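You operate a simulated robot arm through the tools that you are given. There is no shell and no other tool.

You run a simulated robot arm. Do the job below in one go: nothing can be reset, and whatever is moved stays where it is left.

## Task
Put things in order on the top of the drum bench. At the end: the silver pump hose coupling stands where the white small guide eye stood; the white small guide eye stands where the gold duster hose coupling stood; the red inlet bung stands where the white wiping pad stood; the white wiping pad is on the black drip tray; the gold duster hose coupling stands where the red inlet bung stood; whatever was shut is shut again. Leave all else as you found it, and nothing knocked over.

Only the result counts: the job must be done as asked and must still hold three seconds after the hand-in. Knocking over, shifting, dropping, spilling or breaking anything else fails it.

## Robot
A 6-joint arm with a two-finger gripper, fixed in place. Base frame: the origin is on the floor under the middle of its stand, x ahead of it, y to its left, z up. Units: cm, degrees, N and s.
With the tool pointing down near the work surface it reaches from about 10 to 70 cm from the base axis. Its first joint turns from -66.0 to 66.0 degrees. Payload 2.45 kg.
Tool frame: the origin (TCP) lies between the finger pads and is the grasp point; the fingertips stand 3 cm ahead of it; z points along the fingers, y is the line along which they close. The gripper opens to 10.6 cm; its body begins 7.9 cm behind the TCP.
Orientation is that of the tool frame in the base frame, as a unit quaternion [x, y, z, w]. With the fingers straight down and closing along the base's y, the tool's x points along the base's -x, its y along +y and its z along -z.

## Interface
- The arm moves only by the tool servo_tool. Its argument "plan" is a list of rows, each a list of 3 entries, a list of its own where there are three numbers: the shift along the base's x, y, z in cm, then the turn, a rotation vector about the base's x, y, z in rad, then the gripper command, from -1 (shut) to 1 (fully open), values between in proportion. In form: [[[tx, ty, tz], [rx, ry, rz], jaw], ...]. A call has 1 to 20 rows; each row shifts and turns the commanded pose from where the row before left it. Each row takes 0.2 s and may step no farther than 5 cm and 8.6 degrees from the row before; otherwise, or with a gripper value out of range, the whole call is refused. A pose out of reach is approached as far as the arm can. The call stops where the force on the tool passes 40 N (or 10 N more than at its start, if that is more) or the arm is blocked; 0.2 s more then pass. The fingers move at their own pace (about 15.3 cm/s each) and stop on an object; they squeeze with about 42 N. The grip force told is the motor's: it shows also when the fingers shut on nothing. Time passes only in rows, and 0.2 s behind the last, so rows that do not move let the fingers close. It gives the time, the measured TCP pose, the force on the tool (base axes), the opening and the grip force at its end, in the units of the frame above (readings bear some noise), with the torque about the TCP (base axes, N m) and any sound that the robot's microphone picked up.
- Cameras (640 x 400 px; columns grow to the right, rows downward): "scene" is fixed at [6.36, 43.57, 138.69]; the picture's right is [-0.59, -0.81, 0.00], its down [-0.59, 0.43, -0.68] and it looks along [0.55, -0.40, -0.73] (base axes); focal length 316 px, centre (320, 200). "wrist" rides on the gripper at [7.6, -0.2, -10.6] in the tool frame; the picture's right is [0.02, 1.00, 0.00], its down [-0.78, 0.02, -0.62] and it looks along [-0.62, 0.01, 0.78] (tool axes); focal length 247 px, centre (320, 200). There is no depth. A picture from a camera that has moved, and an enlarged one, comes with that camera's place and axes in the base frame and with its lens.
- grab_frame(camera): a new picture of that camera. It takes no simulated time.
- close_up(camera, box): a new picture of the part [left, top, right, bottom] of that camera's present view, enlarged. It takes no simulated time.
- close_job(): hands the job in; it is judged then, once.

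Nothing tells you positions but the pictures and the camera data. Unless the task says otherwise, let go and move clear before handing in.

The tools are called after "Emit:" as name(argument=value, ...) on one line, values as JSON. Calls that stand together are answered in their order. servo_tool: Moves the arm, as the interface text tells. Its arguments: {"type":"object","properties":{"plan":{"type":"array"}},"required":["plan"]} The other tools are called the same way: grab_frame (camera) takes a picture; close_up (camera, box) takes an enlarged picture of a part of a camera's view; close_job () hands the job in.

At the start:

```text
t: 0.0
eef_pos: [30.06, 2.99, 106.63]
tcp_rot: [0.001, 1.0, -0.001, 0.001]
force: [-0.2, 0.4, 0.9]
wrist_torque: [-0.03, 0.0, 0.01]
gripper_width: 10.59
finger_force: 0.0
```

scene: 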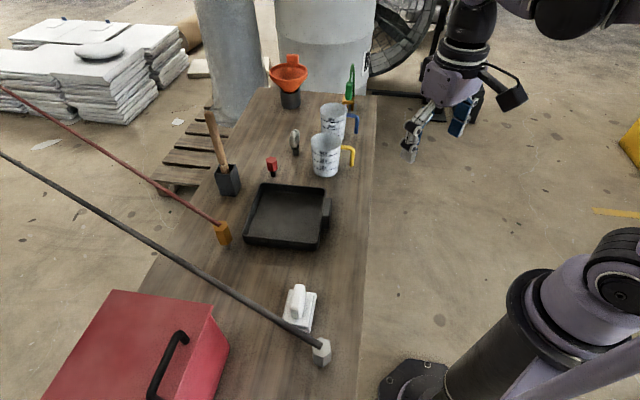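
wrist: 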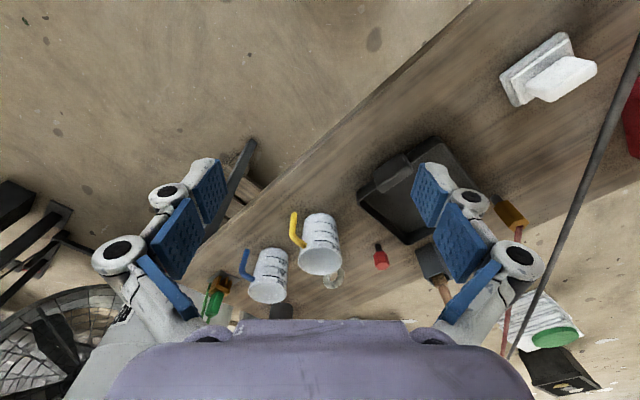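

I see a bench with a black tray, a white pad, mugs, bung, couplings with hoses and a red box. I'll look closer before moving anything.

Emit:
close_up(camera="scene", box=[180, 40, 400, 180])

Emit:
close_up(camera="scene", box=[180, 160, 400, 300])

Emit:
close_up(camera="scene", box=[180, 260, 400, 400])

Emit:
close_up(camera="scene", box=[0, 60, 340, 400])

Emit:
grab_frame(camera="wrist")

```text
2.86 times, centred on (290, 110) of scene
camera zoom: at [6.36, 43.57, 138.69], right [-0.59, -0.81, 0.0], down [-0.59, 0.43, -0.68], along [0.55, -0.4, -0.73], focal length 903 px, centre (406, 457)
```

zoom: 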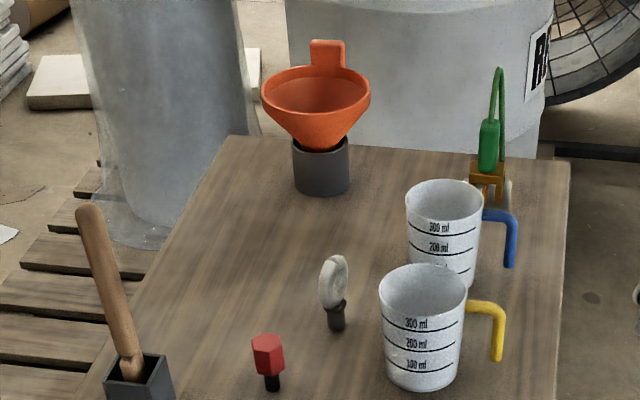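

```text
2.86 times, centred on (290, 230) of scene
camera zoom: at [6.36, 43.57, 138.69], right [-0.59, -0.81, 0.0], down [-0.59, 0.43, -0.68], along [0.55, -0.4, -0.73], focal length 903 px, centre (406, 114)
```

zoom: 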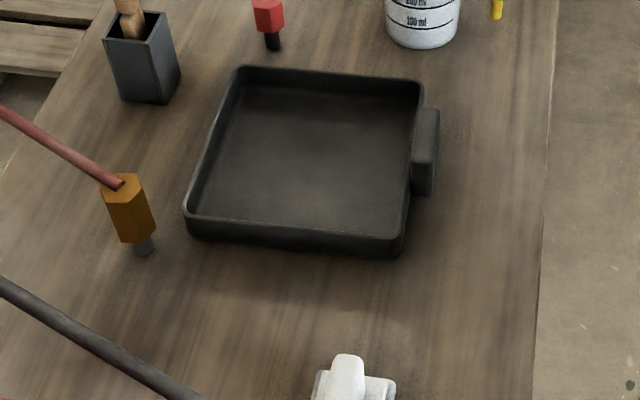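

```text
2.86 times, centred on (290, 330) of scene
camera zoom: at [6.36, 43.57, 138.69], right [-0.59, -0.81, 0.0], down [-0.59, 0.43, -0.68], along [0.55, -0.4, -0.73], focal length 903 px, centre (406, -171)
```

zoom: 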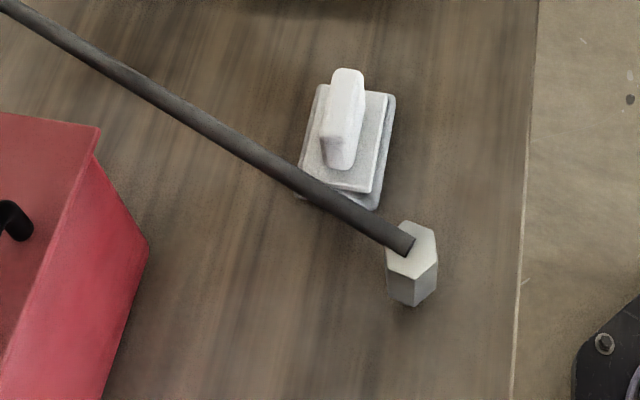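

```text
1.18 times, centred on (170, 230) of scene
camera zoom: at [6.36, 43.57, 138.69], right [-0.59, -0.81, 0.0], down [-0.59, 0.43, -0.68], along [0.55, -0.4, -0.73], focal length 372 px, centre (496, 165)
```

zoom: 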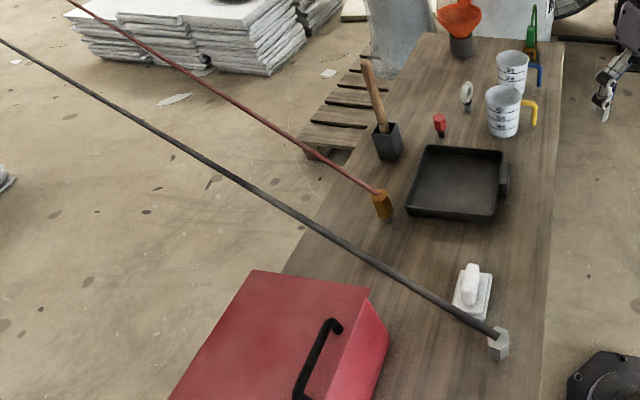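

```text
taken
camera wrist: at [22.49, 2.85, 117.18], right [-0.02, 1.0, 0.0], down [0.78, 0.02, 0.62], along [0.62, 0.01, -0.78], focal length 247 px, centre (320, 200)
```

wrist: 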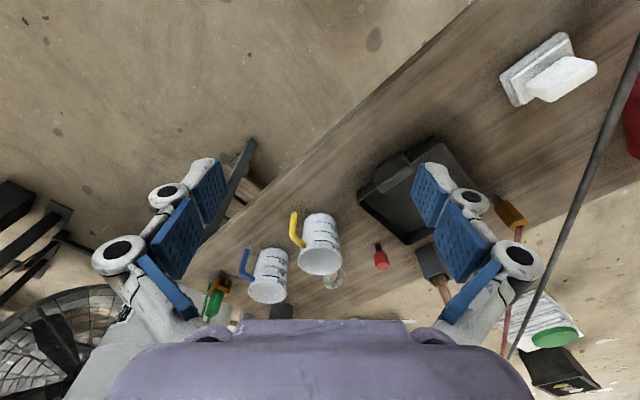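

The bench top looks to be at about z = 80 and runs at 45° to my axes, with both hoses heading off toward +x/+y. Before planning I need to know where those hoses end, so I'll tilt the tool up and look along them.

Emit:
servo_tool(plan=[[[0, 0, 2], [0, -0.14, 0], 1], [[0, 0, 2], [0, -0.14, 0], 1], [[0, 0, 2], [0, -0.14, 0], 1], [[0, 0, 2], [0, -0.14, 0], 1]])

Emit:
grab_frame(camera="wrist")

```text
t: 1.0
eef_pos: [30.15, 2.95, 114.58]
tcp_rot: [0.001, 0.961, -0.001, 0.278]
force: [-0.9, 0.0, 1.2]
wrist_torque: [0.0, 0.0, -0.04]
gripper_width: 10.63
finger_force: 0.0
```

```text
taken
camera wrist: at [18.05, 2.93, 119.51], right [-0.02, 1.0, -0.01], down [0.33, 0.02, 0.94], along [0.94, 0.01, -0.33], focal length 247 px, centre (320, 200)
```

wrist: 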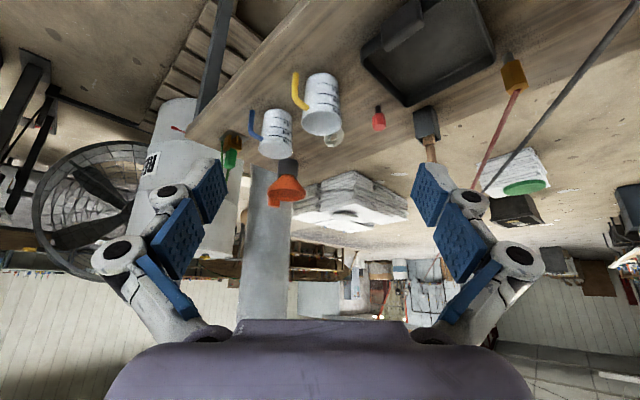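

The hoses run off behind the left finger, so I'll yaw left to clear the view and find their far ends.

Emit:
servo_tool(plan=[[[0, 1, 1], [0, 0, 0.14], 1], [[0, 1, 1], [0, 0, 0.14], 1], [[0, 1, 1], [0, 0, 0.14], 1], [[0, 1, 1], [0, 0, 0.14], 1], [[0, 1, 0], [0, 0, 0.14], 1]])

Emit:
grab_frame(camera="wrist")

```text
t: 2.2
eef_pos: [30.0, 8.04, 118.64]
tcp_rot: [-0.33, 0.902, 0.095, 0.26]
force: [-0.8, -0.3, -0.9]
wrist_torque: [-0.01, 0.02, -0.03]
gripper_width: 10.64
finger_force: 0.0
```

```text
taken
camera wrist: at [21.0, 0.12, 123.5], right [-0.66, 0.75, -0.01], down [0.24, 0.23, 0.94], along [0.71, 0.62, -0.33], focal length 247 px, centre (320, 200)
```

wrist: 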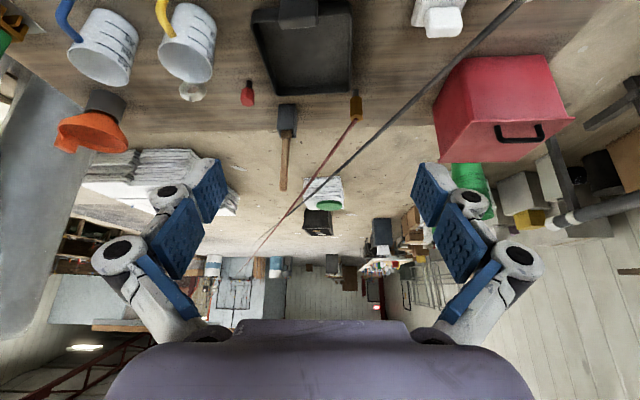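

Emit:
close_up(camera="wrist", box=[200, 80, 440, 320])

Emit:
close_up(camera="wrist", box=[220, 200, 320, 300])

Emit:
close_up(camera="wrist", box=[40, 0, 280, 150])

Emit:
close_up(camera="wrist", box=[380, 0, 620, 200])

```text
1.67 times, centred on (320, 200) of wrist
camera zoom: at [21.0, 0.12, 123.5], right [-0.66, 0.75, -0.01], down [0.24, 0.23, 0.94], along [0.71, 0.62, -0.33], focal length 412 px, centre (320, 200)
```

zoom: 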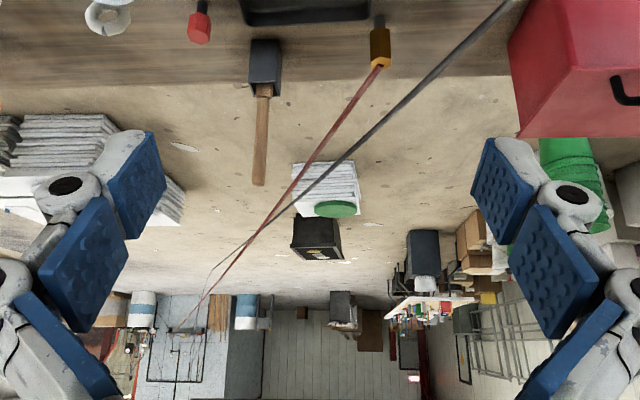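

```text
4.00 times, centred on (270, 250) of wrist
camera zoom: at [21.0, 0.12, 123.5], right [-0.66, 0.75, -0.01], down [0.24, 0.23, 0.94], along [0.71, 0.62, -0.33], focal length 988 px, centre (520, 0)
```

zoom: 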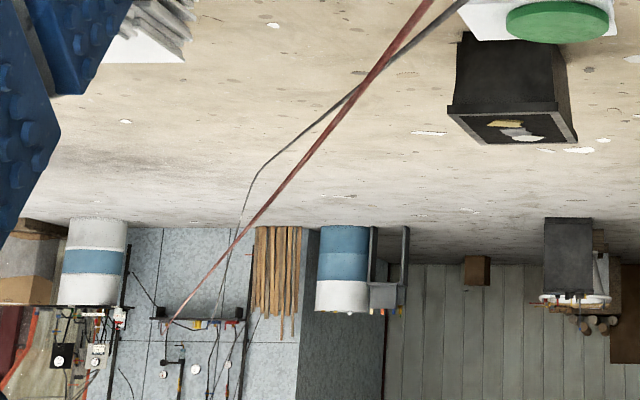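

```text
2.67 times, centred on (160, 75) of wrist
camera zoom: at [21.0, 0.12, 123.5], right [-0.66, 0.75, -0.01], down [0.24, 0.23, 0.94], along [0.71, 0.62, -0.33], focal length 659 px, centre (747, 533)
```

zoom: 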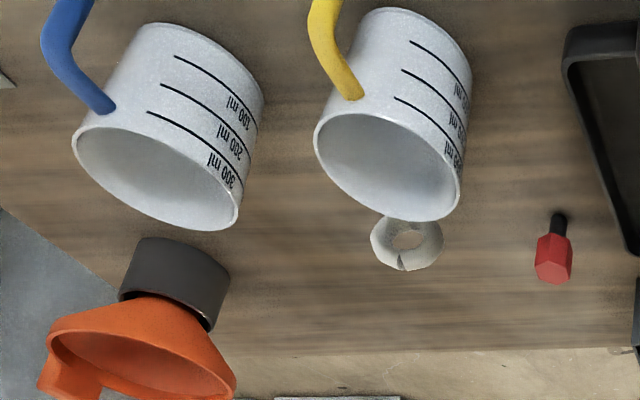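

```text
2.00 times, centred on (500, 100) of wrist
camera zoom: at [21.0, 0.12, 123.5], right [-0.66, 0.75, -0.01], down [0.24, 0.23, 0.94], along [0.71, 0.62, -0.33], focal length 494 px, centre (-40, 400)
```

zoom: 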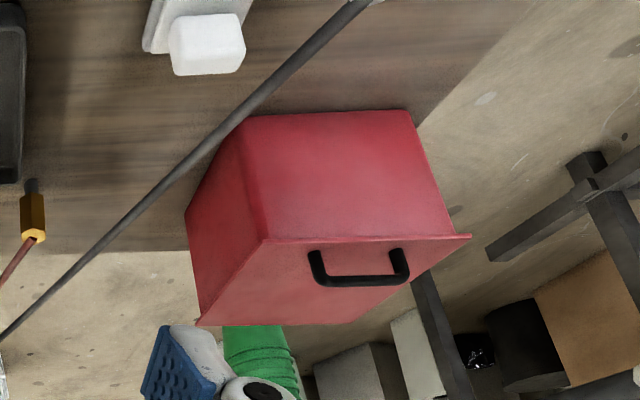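

Both hoses run several metres out to the far wall, roughly along (0.92, 0.39), with the black one left of the red one. I'll point the tool straight down again and look closely at the silver coupling and the pad.

Emit:
servo_tool(plan=[[[-3.5, 3, -3], [-0.0902, 0.1071, 0], 1], [[-3.5, 3, -3], [-0.0902, 0.1071, 0], 1], [[-3.5, 3, -3], [-0.0902, 0.1071, 0], 1], [[-3, 3, -4], [-0.0902, 0.1071, 0], 1], [[-1.5, 2, -3.5], [0, 0, 0.085], 1]])

Emit:
grab_frame(camera="wrist")

Emit:
grab_frame(camera="scene")

```text
refused: row 1 steps farther than a row can; nothing moved
```

```text
taken
camera wrist: at [21.0, 0.12, 123.5], right [-0.66, 0.75, -0.01], down [0.24, 0.23, 0.94], along [0.71, 0.62, -0.33], focal length 247 px, centre (320, 200)
```

wrist: 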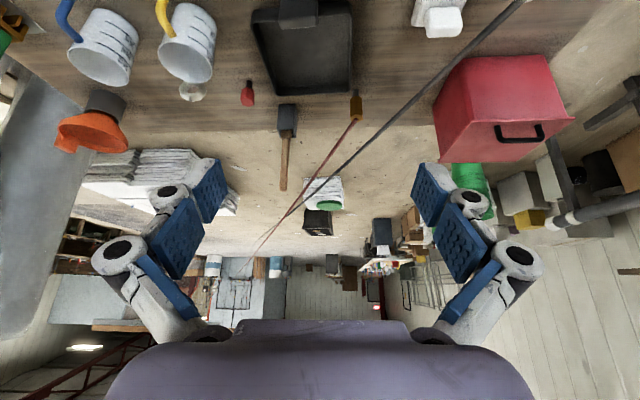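

```text
taken
```

scene: 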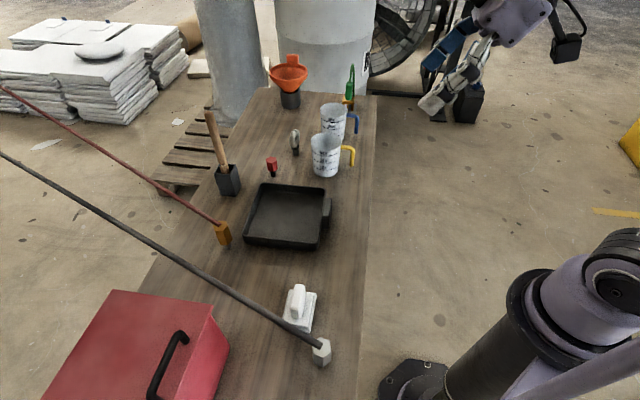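

The first row was over 5 cm, so I'll use smaller steps to reach a vantage point on the robot side of the silver coupling and pad.

Emit:
servo_tool(plan=[[[-3, 2.5, -2.5], [-0.0902, 0.1071, 0], 1], [[-3, 2.5, -2.5], [-0.0902, 0.1071, 0], 1], [[-3, 2.5, -2.5], [-0.0902, 0.1071, 0], 1], [[-3, 2.5, -2.5], [-0.0902, 0.1071, 0], 1], [[-2, 2.5, -3], [0, 0, 0.085], 1], [[-1, 1.5, -3], [0, 0, 0], 1]])

Emit:
grab_frame(camera="wrist")

Emit:
grab_frame(camera="scene")

```text
t: 3.6
eef_pos: [15.2, 22.08, 102.33]
tcp_rot: [-0.382, 0.924, -0.001, 0.001]
force: [0.2, -1.1, 0.0]
wrist_torque: [-0.01, 0.01, 0.03]
gripper_width: 10.6
finger_force: 0.1
```

```text
taken
camera wrist: at [9.93, 16.63, 112.94], right [-0.72, 0.69, 0.0], down [0.54, 0.56, 0.62], along [0.43, 0.45, -0.78], focal length 247 px, centre (320, 200)
```

wrist: 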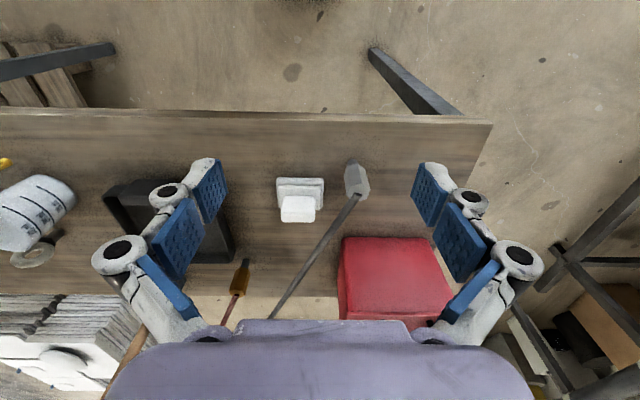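

```text
taken
```

scene: 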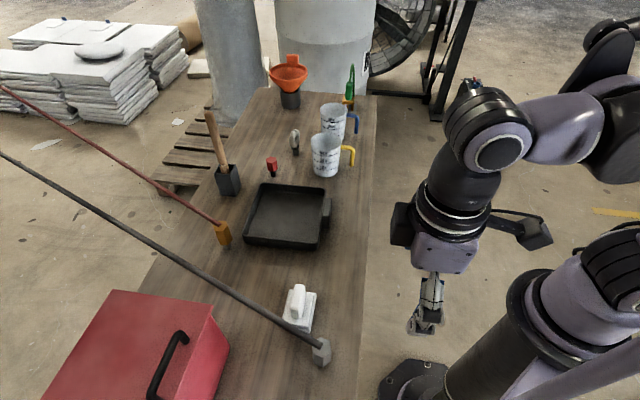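

Emit:
close_up(camera="wrist", box=[240, 130, 400, 230])

Emit:
close_up(camera="wrist", box=[220, 200, 460, 350])

```text
4.00 times, centred on (320, 180) of wrist
camera zoom: at [9.93, 16.63, 112.94], right [-0.72, 0.69, 0.0], down [0.54, 0.56, 0.62], along [0.43, 0.45, -0.78], focal length 988 px, centre (320, 280)
```

zoom: 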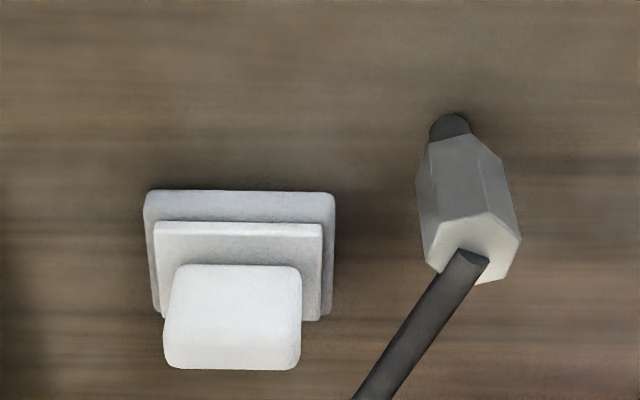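

```text
2.67 times, centred on (340, 275) of wrist
camera zoom: at [9.93, 16.63, 112.94], right [-0.72, 0.69, 0.0], down [0.54, 0.56, 0.62], along [0.43, 0.45, -0.78], focal length 659 px, centre (267, 0)
```

zoom: 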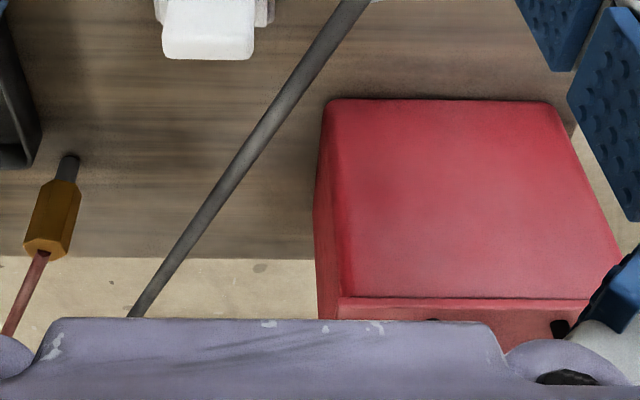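

The silver coupling is a hex body on a thin dark stem at about (19.5, 33.7), top near z = 88, with the hose leaving its top. The pad is near (29, 32), with a handle running along the bench. I'll swing to yaw 135° so the camera stays off the black hose, and hover over the pad for a closer look.

Emit:
servo_tool(plan=[[[1, 0, 0], [0, 0, 0.143], 1], [[1, 0, 0], [0, 0, 0.143], 1], [[1, 1, 0], [0, 0, 0.143], 1], [[1, 1, 0], [0, 0, 0.143], 1], [[1, 1, 0], [0, 0, 0.143], 1], [[1, 1, 0], [0, 0, 0.143], 1], [[1, 1, 0], [0, 0, 0.143], 1], [[2, 1, 0], [0, 0, 0.143], 1], [[2, 1, 0], [0, 0, 0.143], 1], [[2, 1, -1], [0, 0, 0.143], 1], [[1, 1, -2], [0, 0, 0.141], 1]])

Emit:
grab_frame(camera="wrist")

Emit:
grab_frame(camera="scene")

```text
t: 6.0
eef_pos: [28.99, 30.96, 99.5]
tcp_rot: [0.924, -0.383, 0.0, -0.001]
force: [-0.9, 0.1, -0.8]
wrist_torque: [0.0, -0.02, -0.04]
gripper_width: 10.6
finger_force: 0.0
```

```text
taken
camera wrist: at [34.65, 25.73, 110.15], right [-0.69, -0.72, 0.0], down [-0.57, 0.54, 0.62], along [-0.45, 0.43, -0.78], focal length 247 px, centre (320, 200)
```

wrist: 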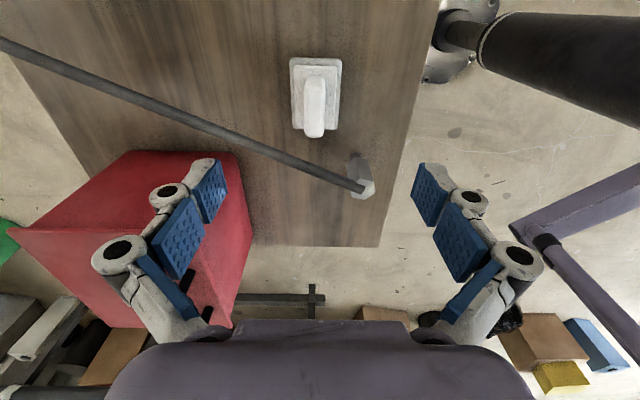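

```text
taken
```

scene: 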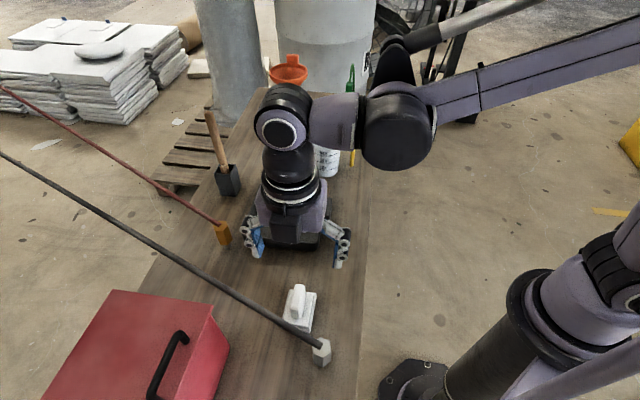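

Emit:
close_up(camera="wrist", box=[240, 40, 400, 210])

Emit:
close_up(camera="scene", box=[260, 270, 350, 380])

```text
2.35 times, centred on (320, 125) of wrist
camera zoom: at [34.65, 25.73, 110.15], right [-0.69, -0.72, 0.0], down [-0.57, 0.54, 0.62], along [-0.45, 0.43, -0.78], focal length 581 px, centre (320, 376)
```

zoom: 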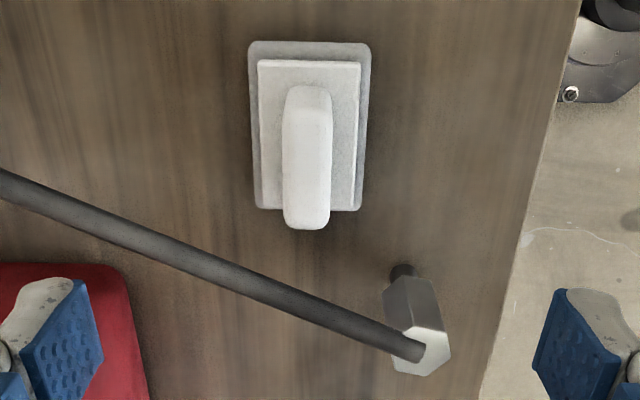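

```text
3.64 times, centred on (305, 325) of scene
camera zoom: at [6.36, 43.57, 138.69], right [-0.59, -0.81, 0.0], down [-0.59, 0.43, -0.68], along [0.55, -0.4, -0.73], focal length 1150 px, centre (374, -254)
```

zoom: 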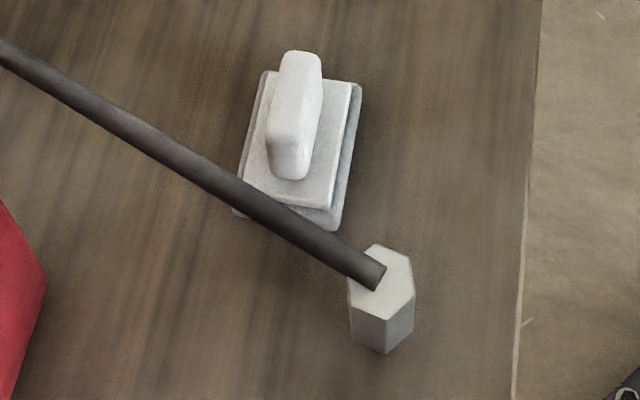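

The pad's corners put its centre at about (28.9, 32.1) on the bench, 5.6 × 7.9 cm, with a handle about 2 cm thick and its top near z = 86. I'll centre over the handle, partly close the fingers, and come down in stages.

Emit:
servo_tool(plan=[[[0, 0.5, -2], [0, 0, 0], 0.2], [[0, 0.45, -3], [0, 0, 0], 0.2], [[0, 0, -2.5], [0, 0, 0], 0.2]])

Emit:
grab_frame(camera="wrist")

Emit:
close_up(camera="scene", box=[220, 230, 380, 380])

```text
t: 6.8
eef_pos: [29.13, 32.04, 92.03]
tcp_rot: [0.923, -0.384, -0.001, -0.001]
force: [0.9, -0.3, 0.2]
wrist_torque: [0.02, -0.03, -0.03]
gripper_width: 6.37
finger_force: 0.1
```

```text
taken
camera wrist: at [34.67, 26.63, 102.68], right [-0.69, -0.72, 0.0], down [-0.56, 0.54, 0.62], along [-0.45, 0.43, -0.78], focal length 247 px, centre (320, 200)
```

wrist: 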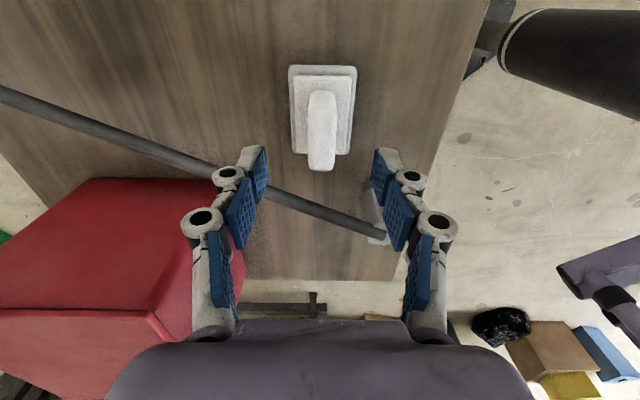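

```text
2.67 times, centred on (300, 305) of scene
camera zoom: at [6.36, 43.57, 138.69], right [-0.59, -0.81, 0.0], down [-0.59, 0.43, -0.68], along [0.55, -0.4, -0.73], focal length 843 px, centre (373, -80)
```

zoom: 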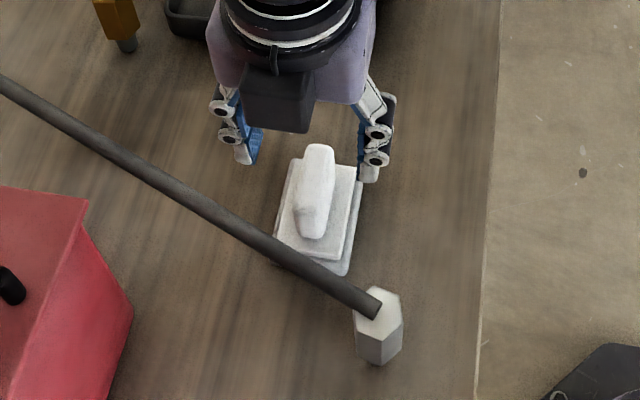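

The handle sits midway between the fingers, so I'll go down to the grasp height.

Emit:
servo_tool(plan=[[[0, 0, -2], [0, 0, 0], 0.2], [[0, 0, -2], [0, 0, 0], 0.2], [[0, 0, -1], [0, 0, 0], 0.2], [[0, 0, -0.6], [0, 0, 0], 0.2], [[0, 0, 0], [0, 0, 0], 0.2]])

Emit:
grab_frame(camera="wrist")

Emit:
close_up(camera="scene", box=[220, 230, 380, 380])

```text
t: 8.0
eef_pos: [28.98, 31.97, 86.5]
tcp_rot: [0.924, -0.383, 0.0, -0.001]
force: [0.5, 0.4, 0.1]
wrist_torque: [0.0, 0.0, -0.01]
gripper_width: 6.36
finger_force: 0.0
```

```text
taken
camera wrist: at [34.62, 26.69, 97.11], right [-0.69, -0.72, 0.0], down [-0.56, 0.54, 0.62], along [-0.45, 0.43, -0.78], focal length 247 px, centre (320, 200)
```

wrist: 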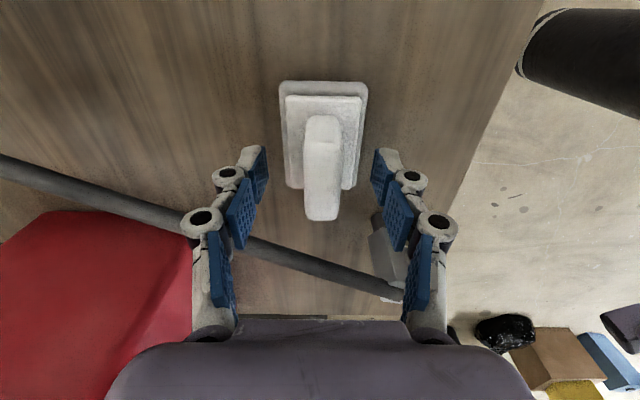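

```text
2.67 times, centred on (300, 305) of scene
camera zoom: at [6.36, 43.57, 138.69], right [-0.59, -0.81, 0.0], down [-0.59, 0.43, -0.68], along [0.55, -0.4, -0.73], focal length 843 px, centre (373, -80)
```

zoom: 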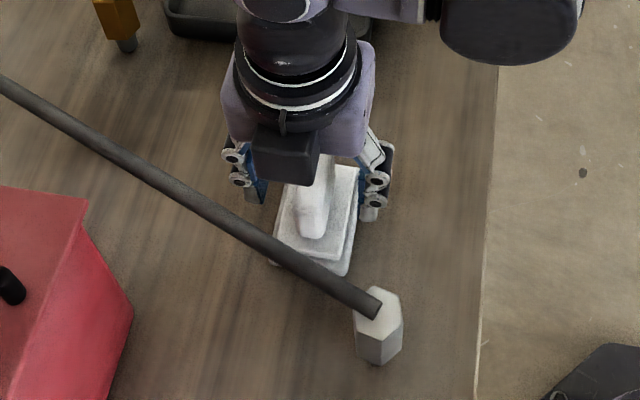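

Emit:
servo_tool(plan=[[[0, 0, -0.4], [0, 0, 0], 0.2], [[0, 0, 0], [0, 0, 0], -0.3], [[0, 0, 0], [0, 0, 0], -1], [[0, 0, 0], [0, 0, 0], -1], [[0, 0, 0], [0, 0, 0], -1]])

Emit:
grab_frame(camera="wrist")

```text
t: 9.2
eef_pos: [29.03, 32.01, 86.17]
tcp_rot: [0.923, -0.384, -0.001, -0.001]
force: [-0.1, -0.4, -0.4]
wrist_torque: [-0.03, 0.0, 0.0]
gripper_width: 1.89
finger_force: 41.6
```

```text
taken
camera wrist: at [34.67, 26.68, 96.68], right [-0.69, -0.72, 0.0], down [-0.56, 0.54, 0.62], along [-0.45, 0.43, -0.78], focal length 247 px, centre (320, 200)
```

wrist: 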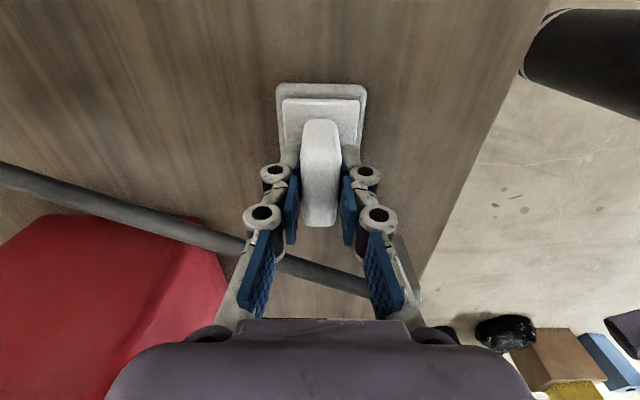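

The handle is gripped at 1.9 cm, clear of the hose. I'll lift straight up and carry the pad to the tray centre near (50.1, 21.1).

Emit:
servo_tool(plan=[[[0, 0, 1], [0, 0, 0], -1], [[0, 0, 2], [0, 0, 0], -1], [[0, 0, 3], [0, 0, 0], -1], [[0, 0, 3], [0, 0, 0], -1], [[0, 0, 3], [0, 0, 0], -1], [[2, -1, 0], [0, 0, 0], -1], [[3, -1.5, 0], [0, 0, 0], -1], [[3.5, -1.8, 0], [0, 0, 0], -1], [[3.5, -1.8, 0], [0, 0, 0], -1], [[3.5, -1.8, 0], [0, 0, 0], -1], [[3, -1.6, 0], [0, 0, 0], -1], [[2, -1.1, 0], [0, 0, 0], -1], [[0.6, -0.3, 0], [0, 0, 0], -1], [[0, 0, 0], [0, 0, 0], -1]])

Emit:
grab_frame(camera="wrist")

Emit:
grab_frame(camera="scene")

```text
t: 12.2
eef_pos: [50.22, 21.03, 98.24]
tcp_rot: [0.924, -0.383, -0.001, -0.001]
force: [0.8, -0.4, -0.9]
wrist_torque: [0.02, 0.03, 0.0]
gripper_width: 1.88
finger_force: 42.1
```

```text
taken
camera wrist: at [55.8, 15.67, 108.76], right [-0.69, -0.72, 0.0], down [-0.56, 0.54, 0.62], along [-0.45, 0.43, -0.78], focal length 247 px, centre (320, 200)
```

wrist: 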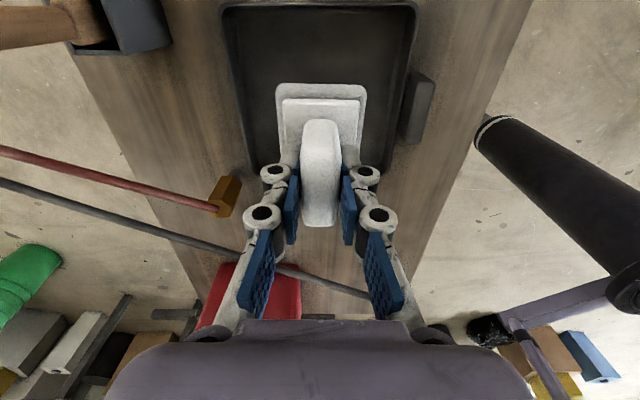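

```text
taken
```

scene: 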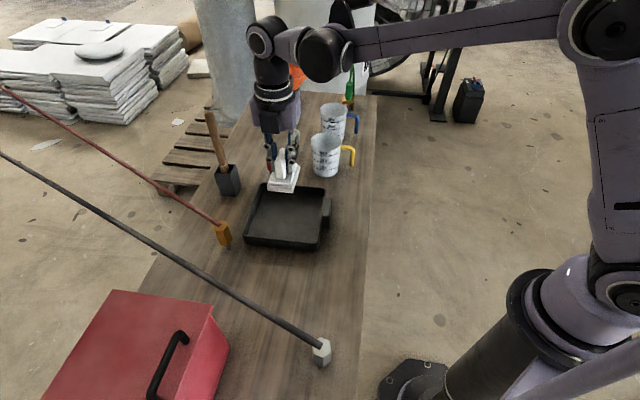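

The tray rims agree with a centre near (50.1, 21.1) and the pad is right above it. I'll lower it, going slowly near the bottom to feel for contact.

Emit:
servo_tool(plan=[[[0, 0, -3], [0, 0, 0], -1], [[0, 0, -3], [0, 0, 0], -1], [[0, 0, -2.5], [0, 0, 0], -1], [[0, 0, -1.2], [0, 0, 0], -1], [[0, 0, -0.6], [0, 0, 0], -1], [[0, 0, -0.3], [0, 0, 0], -1], [[0, 0, 0], [0, 0, 0], -1]])

Emit:
grab_frame(camera="wrist")

Emit:
close_up(camera="scene", box=[200, 130, 360, 270])

```text
t: 13.8
eef_pos: [50.16, 20.92, 87.46]
tcp_rot: [0.924, -0.383, 0.0, -0.001]
force: [-0.8, 0.1, -0.3]
wrist_torque: [0.03, -0.03, 0.0]
gripper_width: 1.9
finger_force: 41.3
```

```text
taken
camera wrist: at [55.78, 15.71, 98.06], right [-0.69, -0.72, 0.0], down [-0.56, 0.54, 0.62], along [-0.45, 0.43, -0.78], focal length 247 px, centre (320, 200)
```

wrist: 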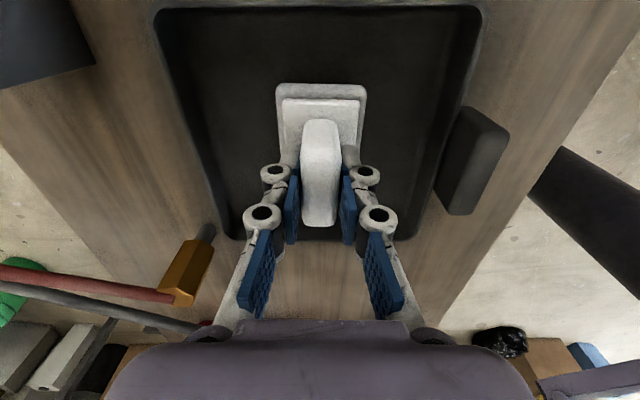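

```text
2.86 times, centred on (280, 200) of scene
camera zoom: at [6.36, 43.57, 138.69], right [-0.59, -0.81, 0.0], down [-0.59, 0.43, -0.68], along [0.55, -0.4, -0.73], focal length 903 px, centre (434, 200)
```

zoom: 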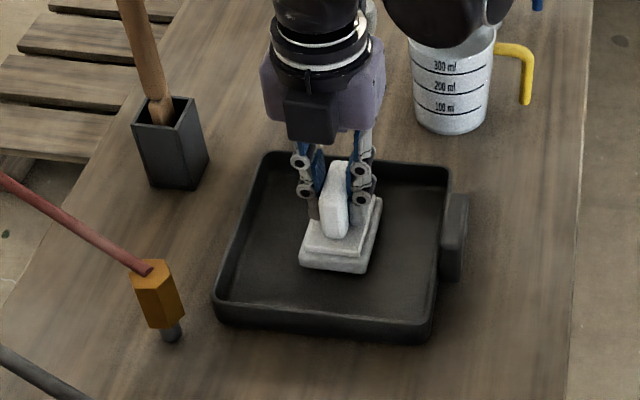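

Emit:
servo_tool(plan=[[[0, 0, -0.3], [0, 0, 0], -1], [[0, 0, -0.2], [0, 0, 0], -1], [[0, 0, 0], [0, 0, 0], -1]])

```text
t: 14.6
eef_pos: [50.18, 20.91, 86.98]
tcp_rot: [0.924, -0.384, -0.001, -0.001]
force: [-1.1, -0.1, -1.4]
wrist_torque: [0.02, 0.02, 0.03]
gripper_width: 1.9
finger_force: 42.3
```

Emit:
servo_tool(plan=[[[0, 0, -0.2], [0, 0, 0], -1], [[0, 0, -0.1], [0, 0, 0], -1], [[0, 0, 0], [0, 0, 0], -1]])

```text
t: 15.4
eef_pos: [50.22, 20.97, 86.71]
tcp_rot: [0.923, -0.384, 0.0, -0.001]
force: [-0.3, 0.0, 5.3]
wrist_torque: [-0.05, 0.01, -0.03]
gripper_width: 1.89
finger_force: 42.1
```

The z force reads +5.3 N, so the pad is resting on the tray floor. I'll open the fingers and rise.

Emit:
servo_tool(plan=[[[0, 0, 0.05], [0, 0, 0], -0.4], [[0, 0, 0], [0, 0, 0], 0.0], [[0, 0, 0], [0, 0, 0], 0.0], [[0, 0, 1.5], [0, 0, 0], 0.0], [[0, 0, 3], [0, 0, 0], 0.0], [[0, 0, 4], [0, 0, 0], 0.0], [[0, 0, 4], [0, 0, 0], 0.0]])

Emit:
grab_frame(camera="scene")

Emit:
grab_frame(camera="wrist")

```text
t: 17.0
eef_pos: [50.03, 20.79, 99.07]
tcp_rot: [0.923, -0.384, 0.0, -0.001]
force: [-1.4, -0.1, -0.4]
wrist_torque: [0.01, 0.0, -0.04]
gripper_width: 5.31
finger_force: 0.1
```

```text
taken
```

scene: 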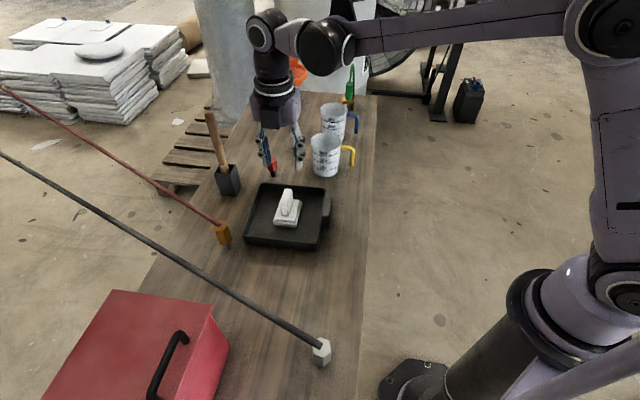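

```text
taken
camera wrist: at [55.69, 15.6, 109.72], right [-0.69, -0.72, 0.0], down [-0.56, 0.54, 0.62], along [-0.45, 0.43, -0.78], focal length 247 px, centre (320, 200)
```

wrist: 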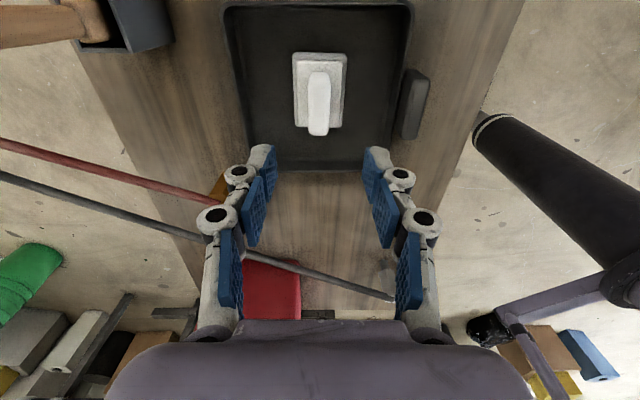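

The pad stands in the tray and nothing else moved. Next I'll turn back to yaw about 0.3 and look at the bung and guide eye from the robot's side.

Emit:
servo_tool(plan=[[[0, -0.5, 0.5], [0, 0, -0.147], 0.0], [[0, -0.5, 0.5], [0, 0, -0.147], 0.0], [[0, -0.5, 0.5], [0, 0, -0.147], 0.0], [[0, -0.5, 0.5], [0, 0, -0.147], 0.0], [[0, -0.5, 0.5], [0, 0, -0.147], 0.0], [[0, -0.5, 0.5], [0, 0, -0.147], 0.0], [[0, -0.5, 0.5], [0, 0, -0.147], 0.0], [[0, -0.5, 0.5], [0, 0, -0.147], 0.0], [[0, -0.5, 0.5], [0, 0, -0.147], 0.0], [[0, -0.5, 0.5], [0, 0, -0.147], 0.0], [[0, -0.5, 0], [0, 0, -0.147], 0.0], [[0, -0.5, 0], [0, 0, -0.147], 0.0], [[0, -0.5, 0], [0, 0, -0.147], 0.0], [[0, -0.5, 0], [0, 0, -0.145], 0.0]])

Emit:
grab_frame(camera="wrist")

Emit:
grab_frame(camera="scene")

```text
t: 20.0
eef_pos: [50.12, 13.98, 104.23]
tcp_rot: [-0.147, 0.989, 0.0, 0.002]
force: [1.2, -0.6, 0.3]
wrist_torque: [-0.03, 0.04, -0.03]
gripper_width: 5.29
finger_force: 0.1
```

```text
taken
camera wrist: at [42.96, 11.61, 114.8], right [-0.31, 0.95, 0.0], down [0.74, 0.24, 0.62], along [0.59, 0.19, -0.78], focal length 247 px, centre (320, 200)
```

wrist: 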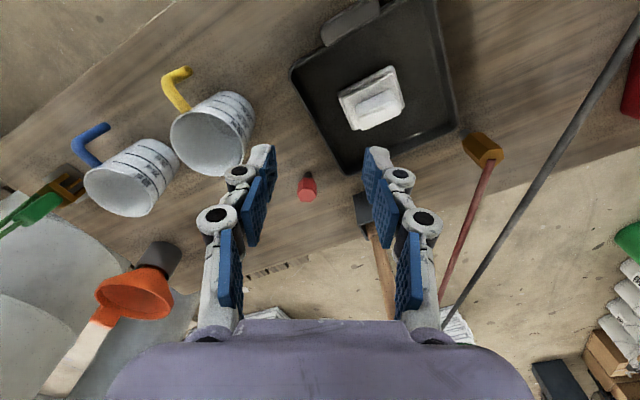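

```text
taken
```

scene: 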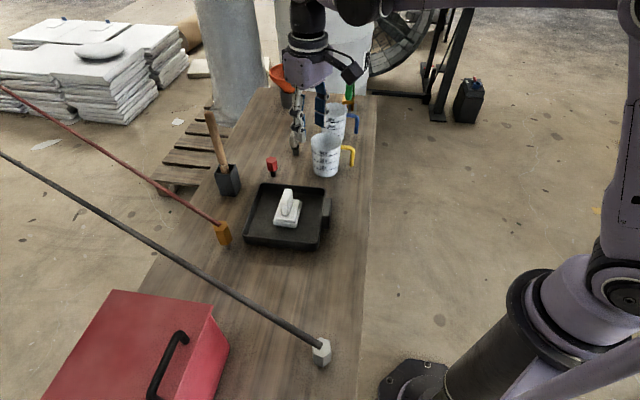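

Emit:
close_up(camera="wrist", box=[260, 140, 360, 220])

Emit:
close_up(camera="scene", box=[240, 120, 340, 190])

Emit:
close_up(camera="wrist", box=[340, 40, 640, 340])

```text
5.00 times, centred on (310, 180) of wrist
camera zoom: at [42.96, 11.61, 114.8], right [-0.31, 0.95, 0.0], down [0.74, 0.24, 0.62], along [0.59, 0.19, -0.78], focal length 1235 px, centre (370, 300)
```

zoom: 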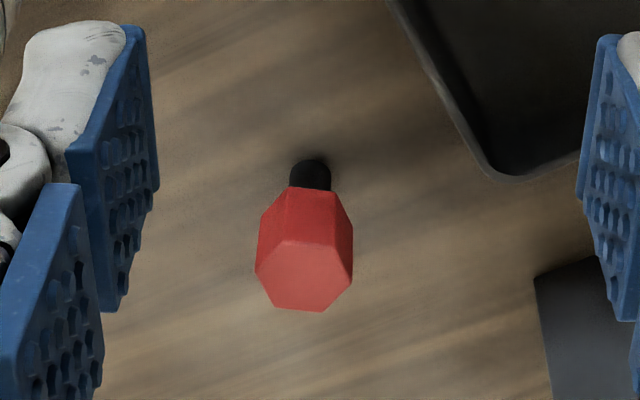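

```text
5.71 times, centred on (290, 155) of scene
camera zoom: at [6.36, 43.57, 138.69], right [-0.59, -0.81, 0.0], down [-0.59, 0.43, -0.68], along [0.55, -0.4, -0.73], focal length 1806 px, centre (491, 457)
```

zoom: 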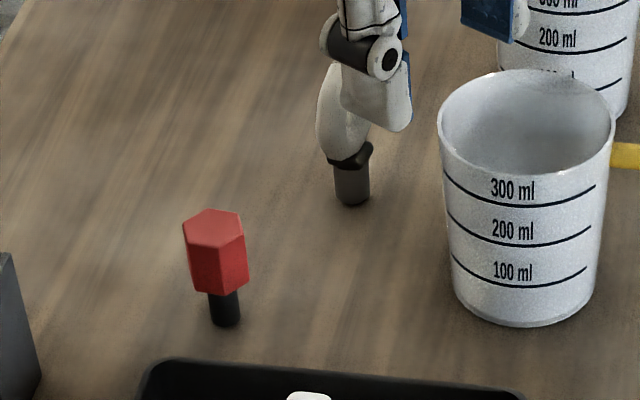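

```text
1.33 times, centred on (490, 190) of wrist
camera zoom: at [42.96, 11.61, 114.8], right [-0.31, 0.95, 0.0], down [0.74, 0.24, 0.62], along [0.59, 0.19, -0.78], focal length 329 px, centre (93, 213)
```

zoom: 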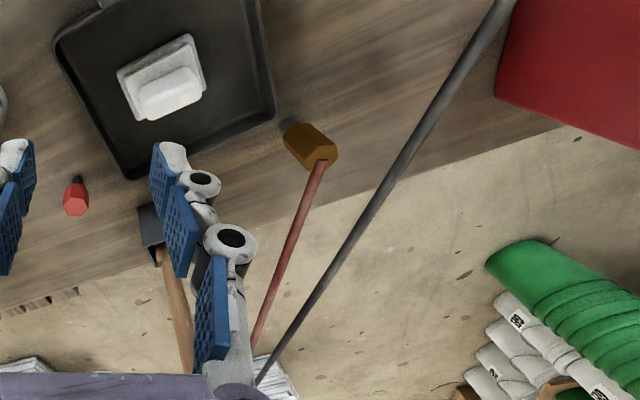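

The bung is at about (65.1, 16.6): its hex spans z 82.4–85.2 on a thin stem. Yaw −15° lines the fingers up with its flats and leaves room either side, so I'll move above it.

Emit:
servo_tool(plan=[[[3, 0.5, 0], [0, 0, -0.139], -0.1], [[3, 0.5, 0], [0, 0, -0.139], -0.1], [[3, 0.5, 0], [0, 0, -0.139], -0.1], [[3, 0.5, -1], [0, 0, -0.139], -0.1], [[2, 0.5, -2], [0, 0, 0], -0.1], [[0.9, 0.1, -3], [0, 0, 0], -0.1], [[0, 0, -2.5], [0, 0, 0], -0.1], [[0, 0, 0], [0, 0, 0], -0.1]])

Emit:
grab_frame(camera="wrist")

Emit:
grab_frame(camera="scene")

```text
t: 21.8
eef_pos: [65.19, 16.59, 95.76]
tcp_rot: [0.127, 0.992, -0.001, 0.002]
force: [-0.1, 0.0, 0.4]
wrist_torque: [-0.02, 0.01, 0.02]
gripper_width: 4.76
finger_force: 0.1
```

```text
taken
camera wrist: at [57.91, 18.51, 106.37], right [0.23, 0.97, 0.0], down [0.76, -0.18, 0.62], along [0.61, -0.15, -0.78], focal length 247 px, centre (320, 200)
```

wrist: 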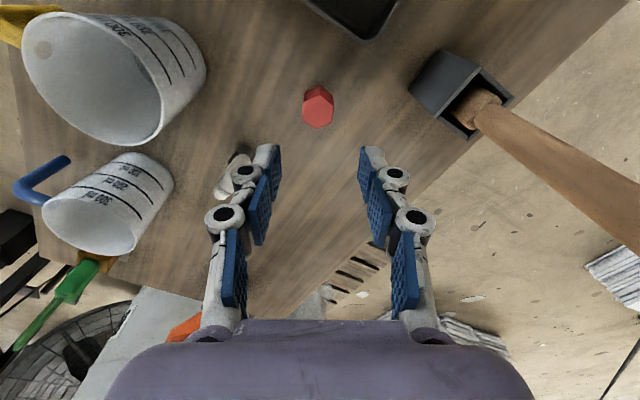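

```text
taken
```

scene: 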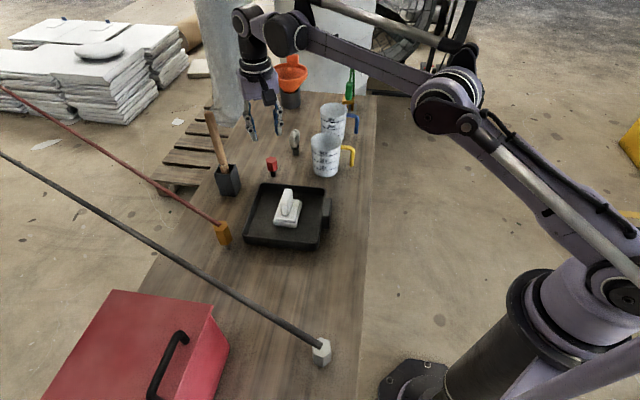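

Emit:
close_up(camera="wrist", box=[270, 60, 370, 140])

```text
5.00 times, centred on (320, 100) of wrist
camera zoom: at [57.91, 18.51, 106.37], right [0.23, 0.97, 0.0], down [0.76, -0.18, 0.62], along [0.61, -0.15, -0.78], focal length 1235 px, centre (320, 700)
```

zoom: 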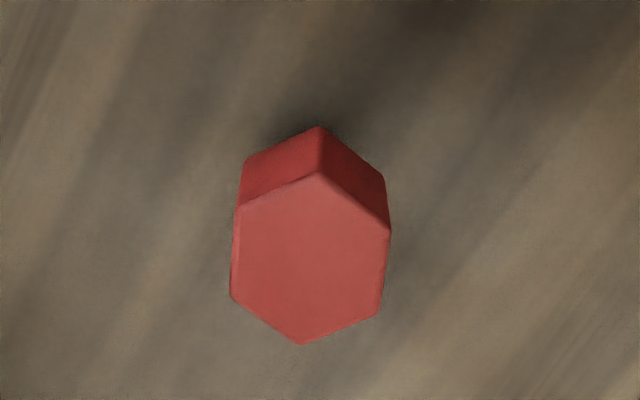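

Alignment is good: the bung is at (65.1, 16.5). I'll descend to grasp height.

Emit:
servo_tool(plan=[[[0, 0, -3], [0, 0, 0], -0.1], [[0, 0, -3], [0, 0, 0], -0.1], [[0, 0, -2.5], [0, 0, 0], -0.1], [[0, 0, -1.8], [0, 0, 0], -0.1], [[0, 0, -1], [0, 0, 0], -0.1], [[0, 0, 0], [0, 0, 0], -0.1]])

Emit:
grab_frame(camera="wrist")

Emit:
close_up(camera="scene", box=[220, 90, 360, 200])

```text
t: 23.2
eef_pos: [65.05, 16.74, 84.31]
tcp_rot: [0.128, 0.992, -0.001, 0.001]
force: [1.0, 0.4, 0.0]
wrist_torque: [0.0, -0.01, 0.02]
gripper_width: 4.76
finger_force: 0.0
```

```text
taken
camera wrist: at [57.7, 18.48, 94.96], right [0.23, 0.97, 0.0], down [0.76, -0.18, 0.62], along [0.61, -0.15, -0.78], focal length 247 px, centre (320, 200)
```

wrist: 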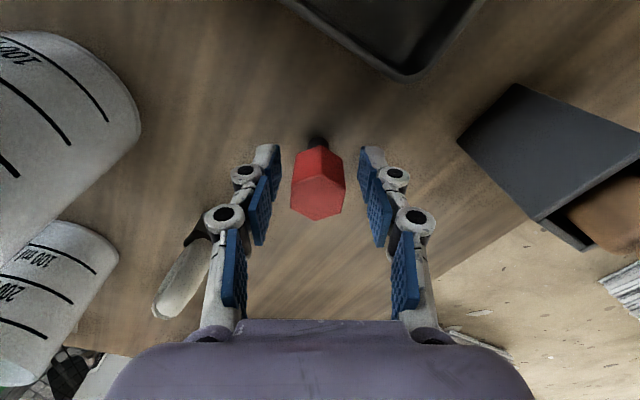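

```text
3.64 times, centred on (290, 145) of scene
camera zoom: at [6.36, 43.57, 138.69], right [-0.59, -0.81, 0.0], down [-0.59, 0.43, -0.68], along [0.55, -0.4, -0.73], focal length 1150 px, centre (429, 400)
```

zoom: 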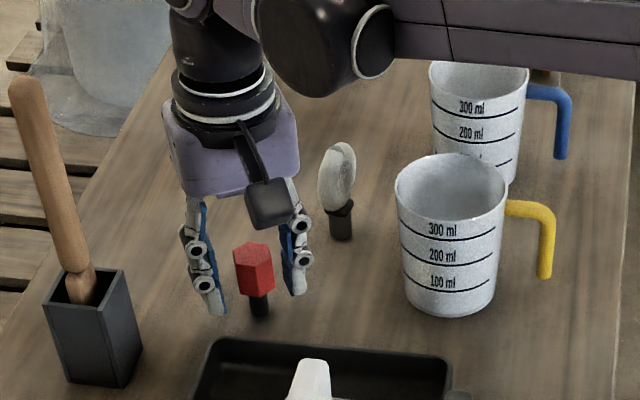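

Emit:
servo_tool(plan=[[[0, 0, 0], [0, 0, 0], -0.4], [[0, 0, 0], [0, 0, 0], -0.7], [[0, 0, 0], [0, 0, 0], -1], [[0, 0, 0], [0, 0, 0], -1]])

Emit:
grab_frame(camera="wrist")

```text
t: 24.2
eef_pos: [65.08, 16.69, 84.46]
tcp_rot: [0.127, 0.992, -0.001, 0.0]
force: [0.6, -0.1, -0.8]
wrist_torque: [0.0, -0.01, -0.02]
gripper_width: 2.34
finger_force: 41.6
```

```text
taken
camera wrist: at [57.7, 18.47, 94.99], right [0.23, 0.97, 0.0], down [0.76, -0.18, 0.62], along [0.61, -0.15, -0.78], focal length 247 px, centre (320, 200)
```

wrist: 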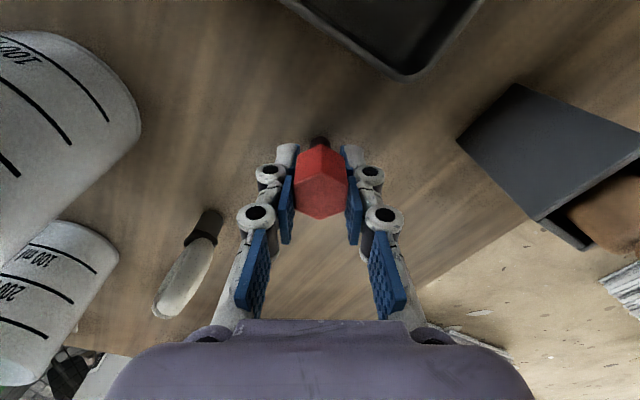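

The bung is held on its flats at 2.34 cm and centred on the TCP, so its spot is (65.1, 16.65). I'll lift it and check the picture before travelling.

Emit:
servo_tool(plan=[[[0, 0, 0.7], [0, 0, 0], -1], [[0, 0, 1.5], [0, 0, 0], -1], [[0, 0, 3], [0, 0, 0], -1], [[0, 0, 3], [0, 0, 0], -1], [[0, 0, 3], [0, 0, 0], -1], [[0, 0, 3], [0, 0, 0], -1], [[0, 0, 2], [0, 0, 0], -1]])

Emit:
grab_frame(camera="wrist")

Emit:
close_up(camera="scene", box=[200, 50, 360, 200])

```text
t: 25.8
eef_pos: [64.98, 16.57, 99.68]
tcp_rot: [0.127, 0.992, -0.001, 0.001]
force: [0.5, -0.2, 0.0]
wrist_torque: [-0.01, 0.01, -0.01]
gripper_width: 2.38
finger_force: 41.8
out of reach, approached as far as the arm can: row 7
```

```text
taken
camera wrist: at [57.72, 18.36, 110.3], right [0.23, 0.97, 0.0], down [0.76, -0.18, 0.62], along [0.61, -0.15, -0.78], focal length 247 px, centre (320, 200)
```

wrist: 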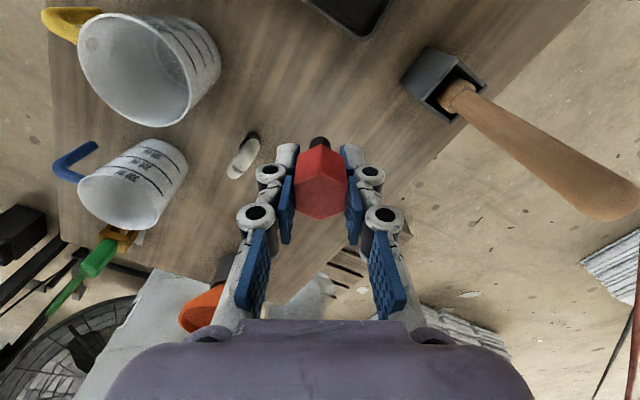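

```text
2.67 times, centred on (280, 125) of scene
camera zoom: at [6.36, 43.57, 138.69], right [-0.59, -0.81, 0.0], down [-0.59, 0.43, -0.68], along [0.55, -0.4, -0.73], focal length 843 px, centre (427, 400)
```

zoom: 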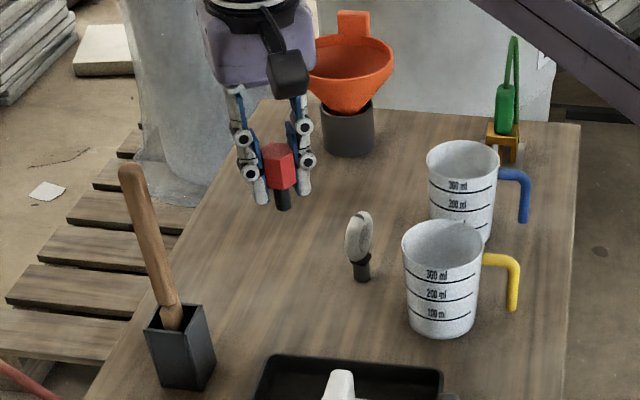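

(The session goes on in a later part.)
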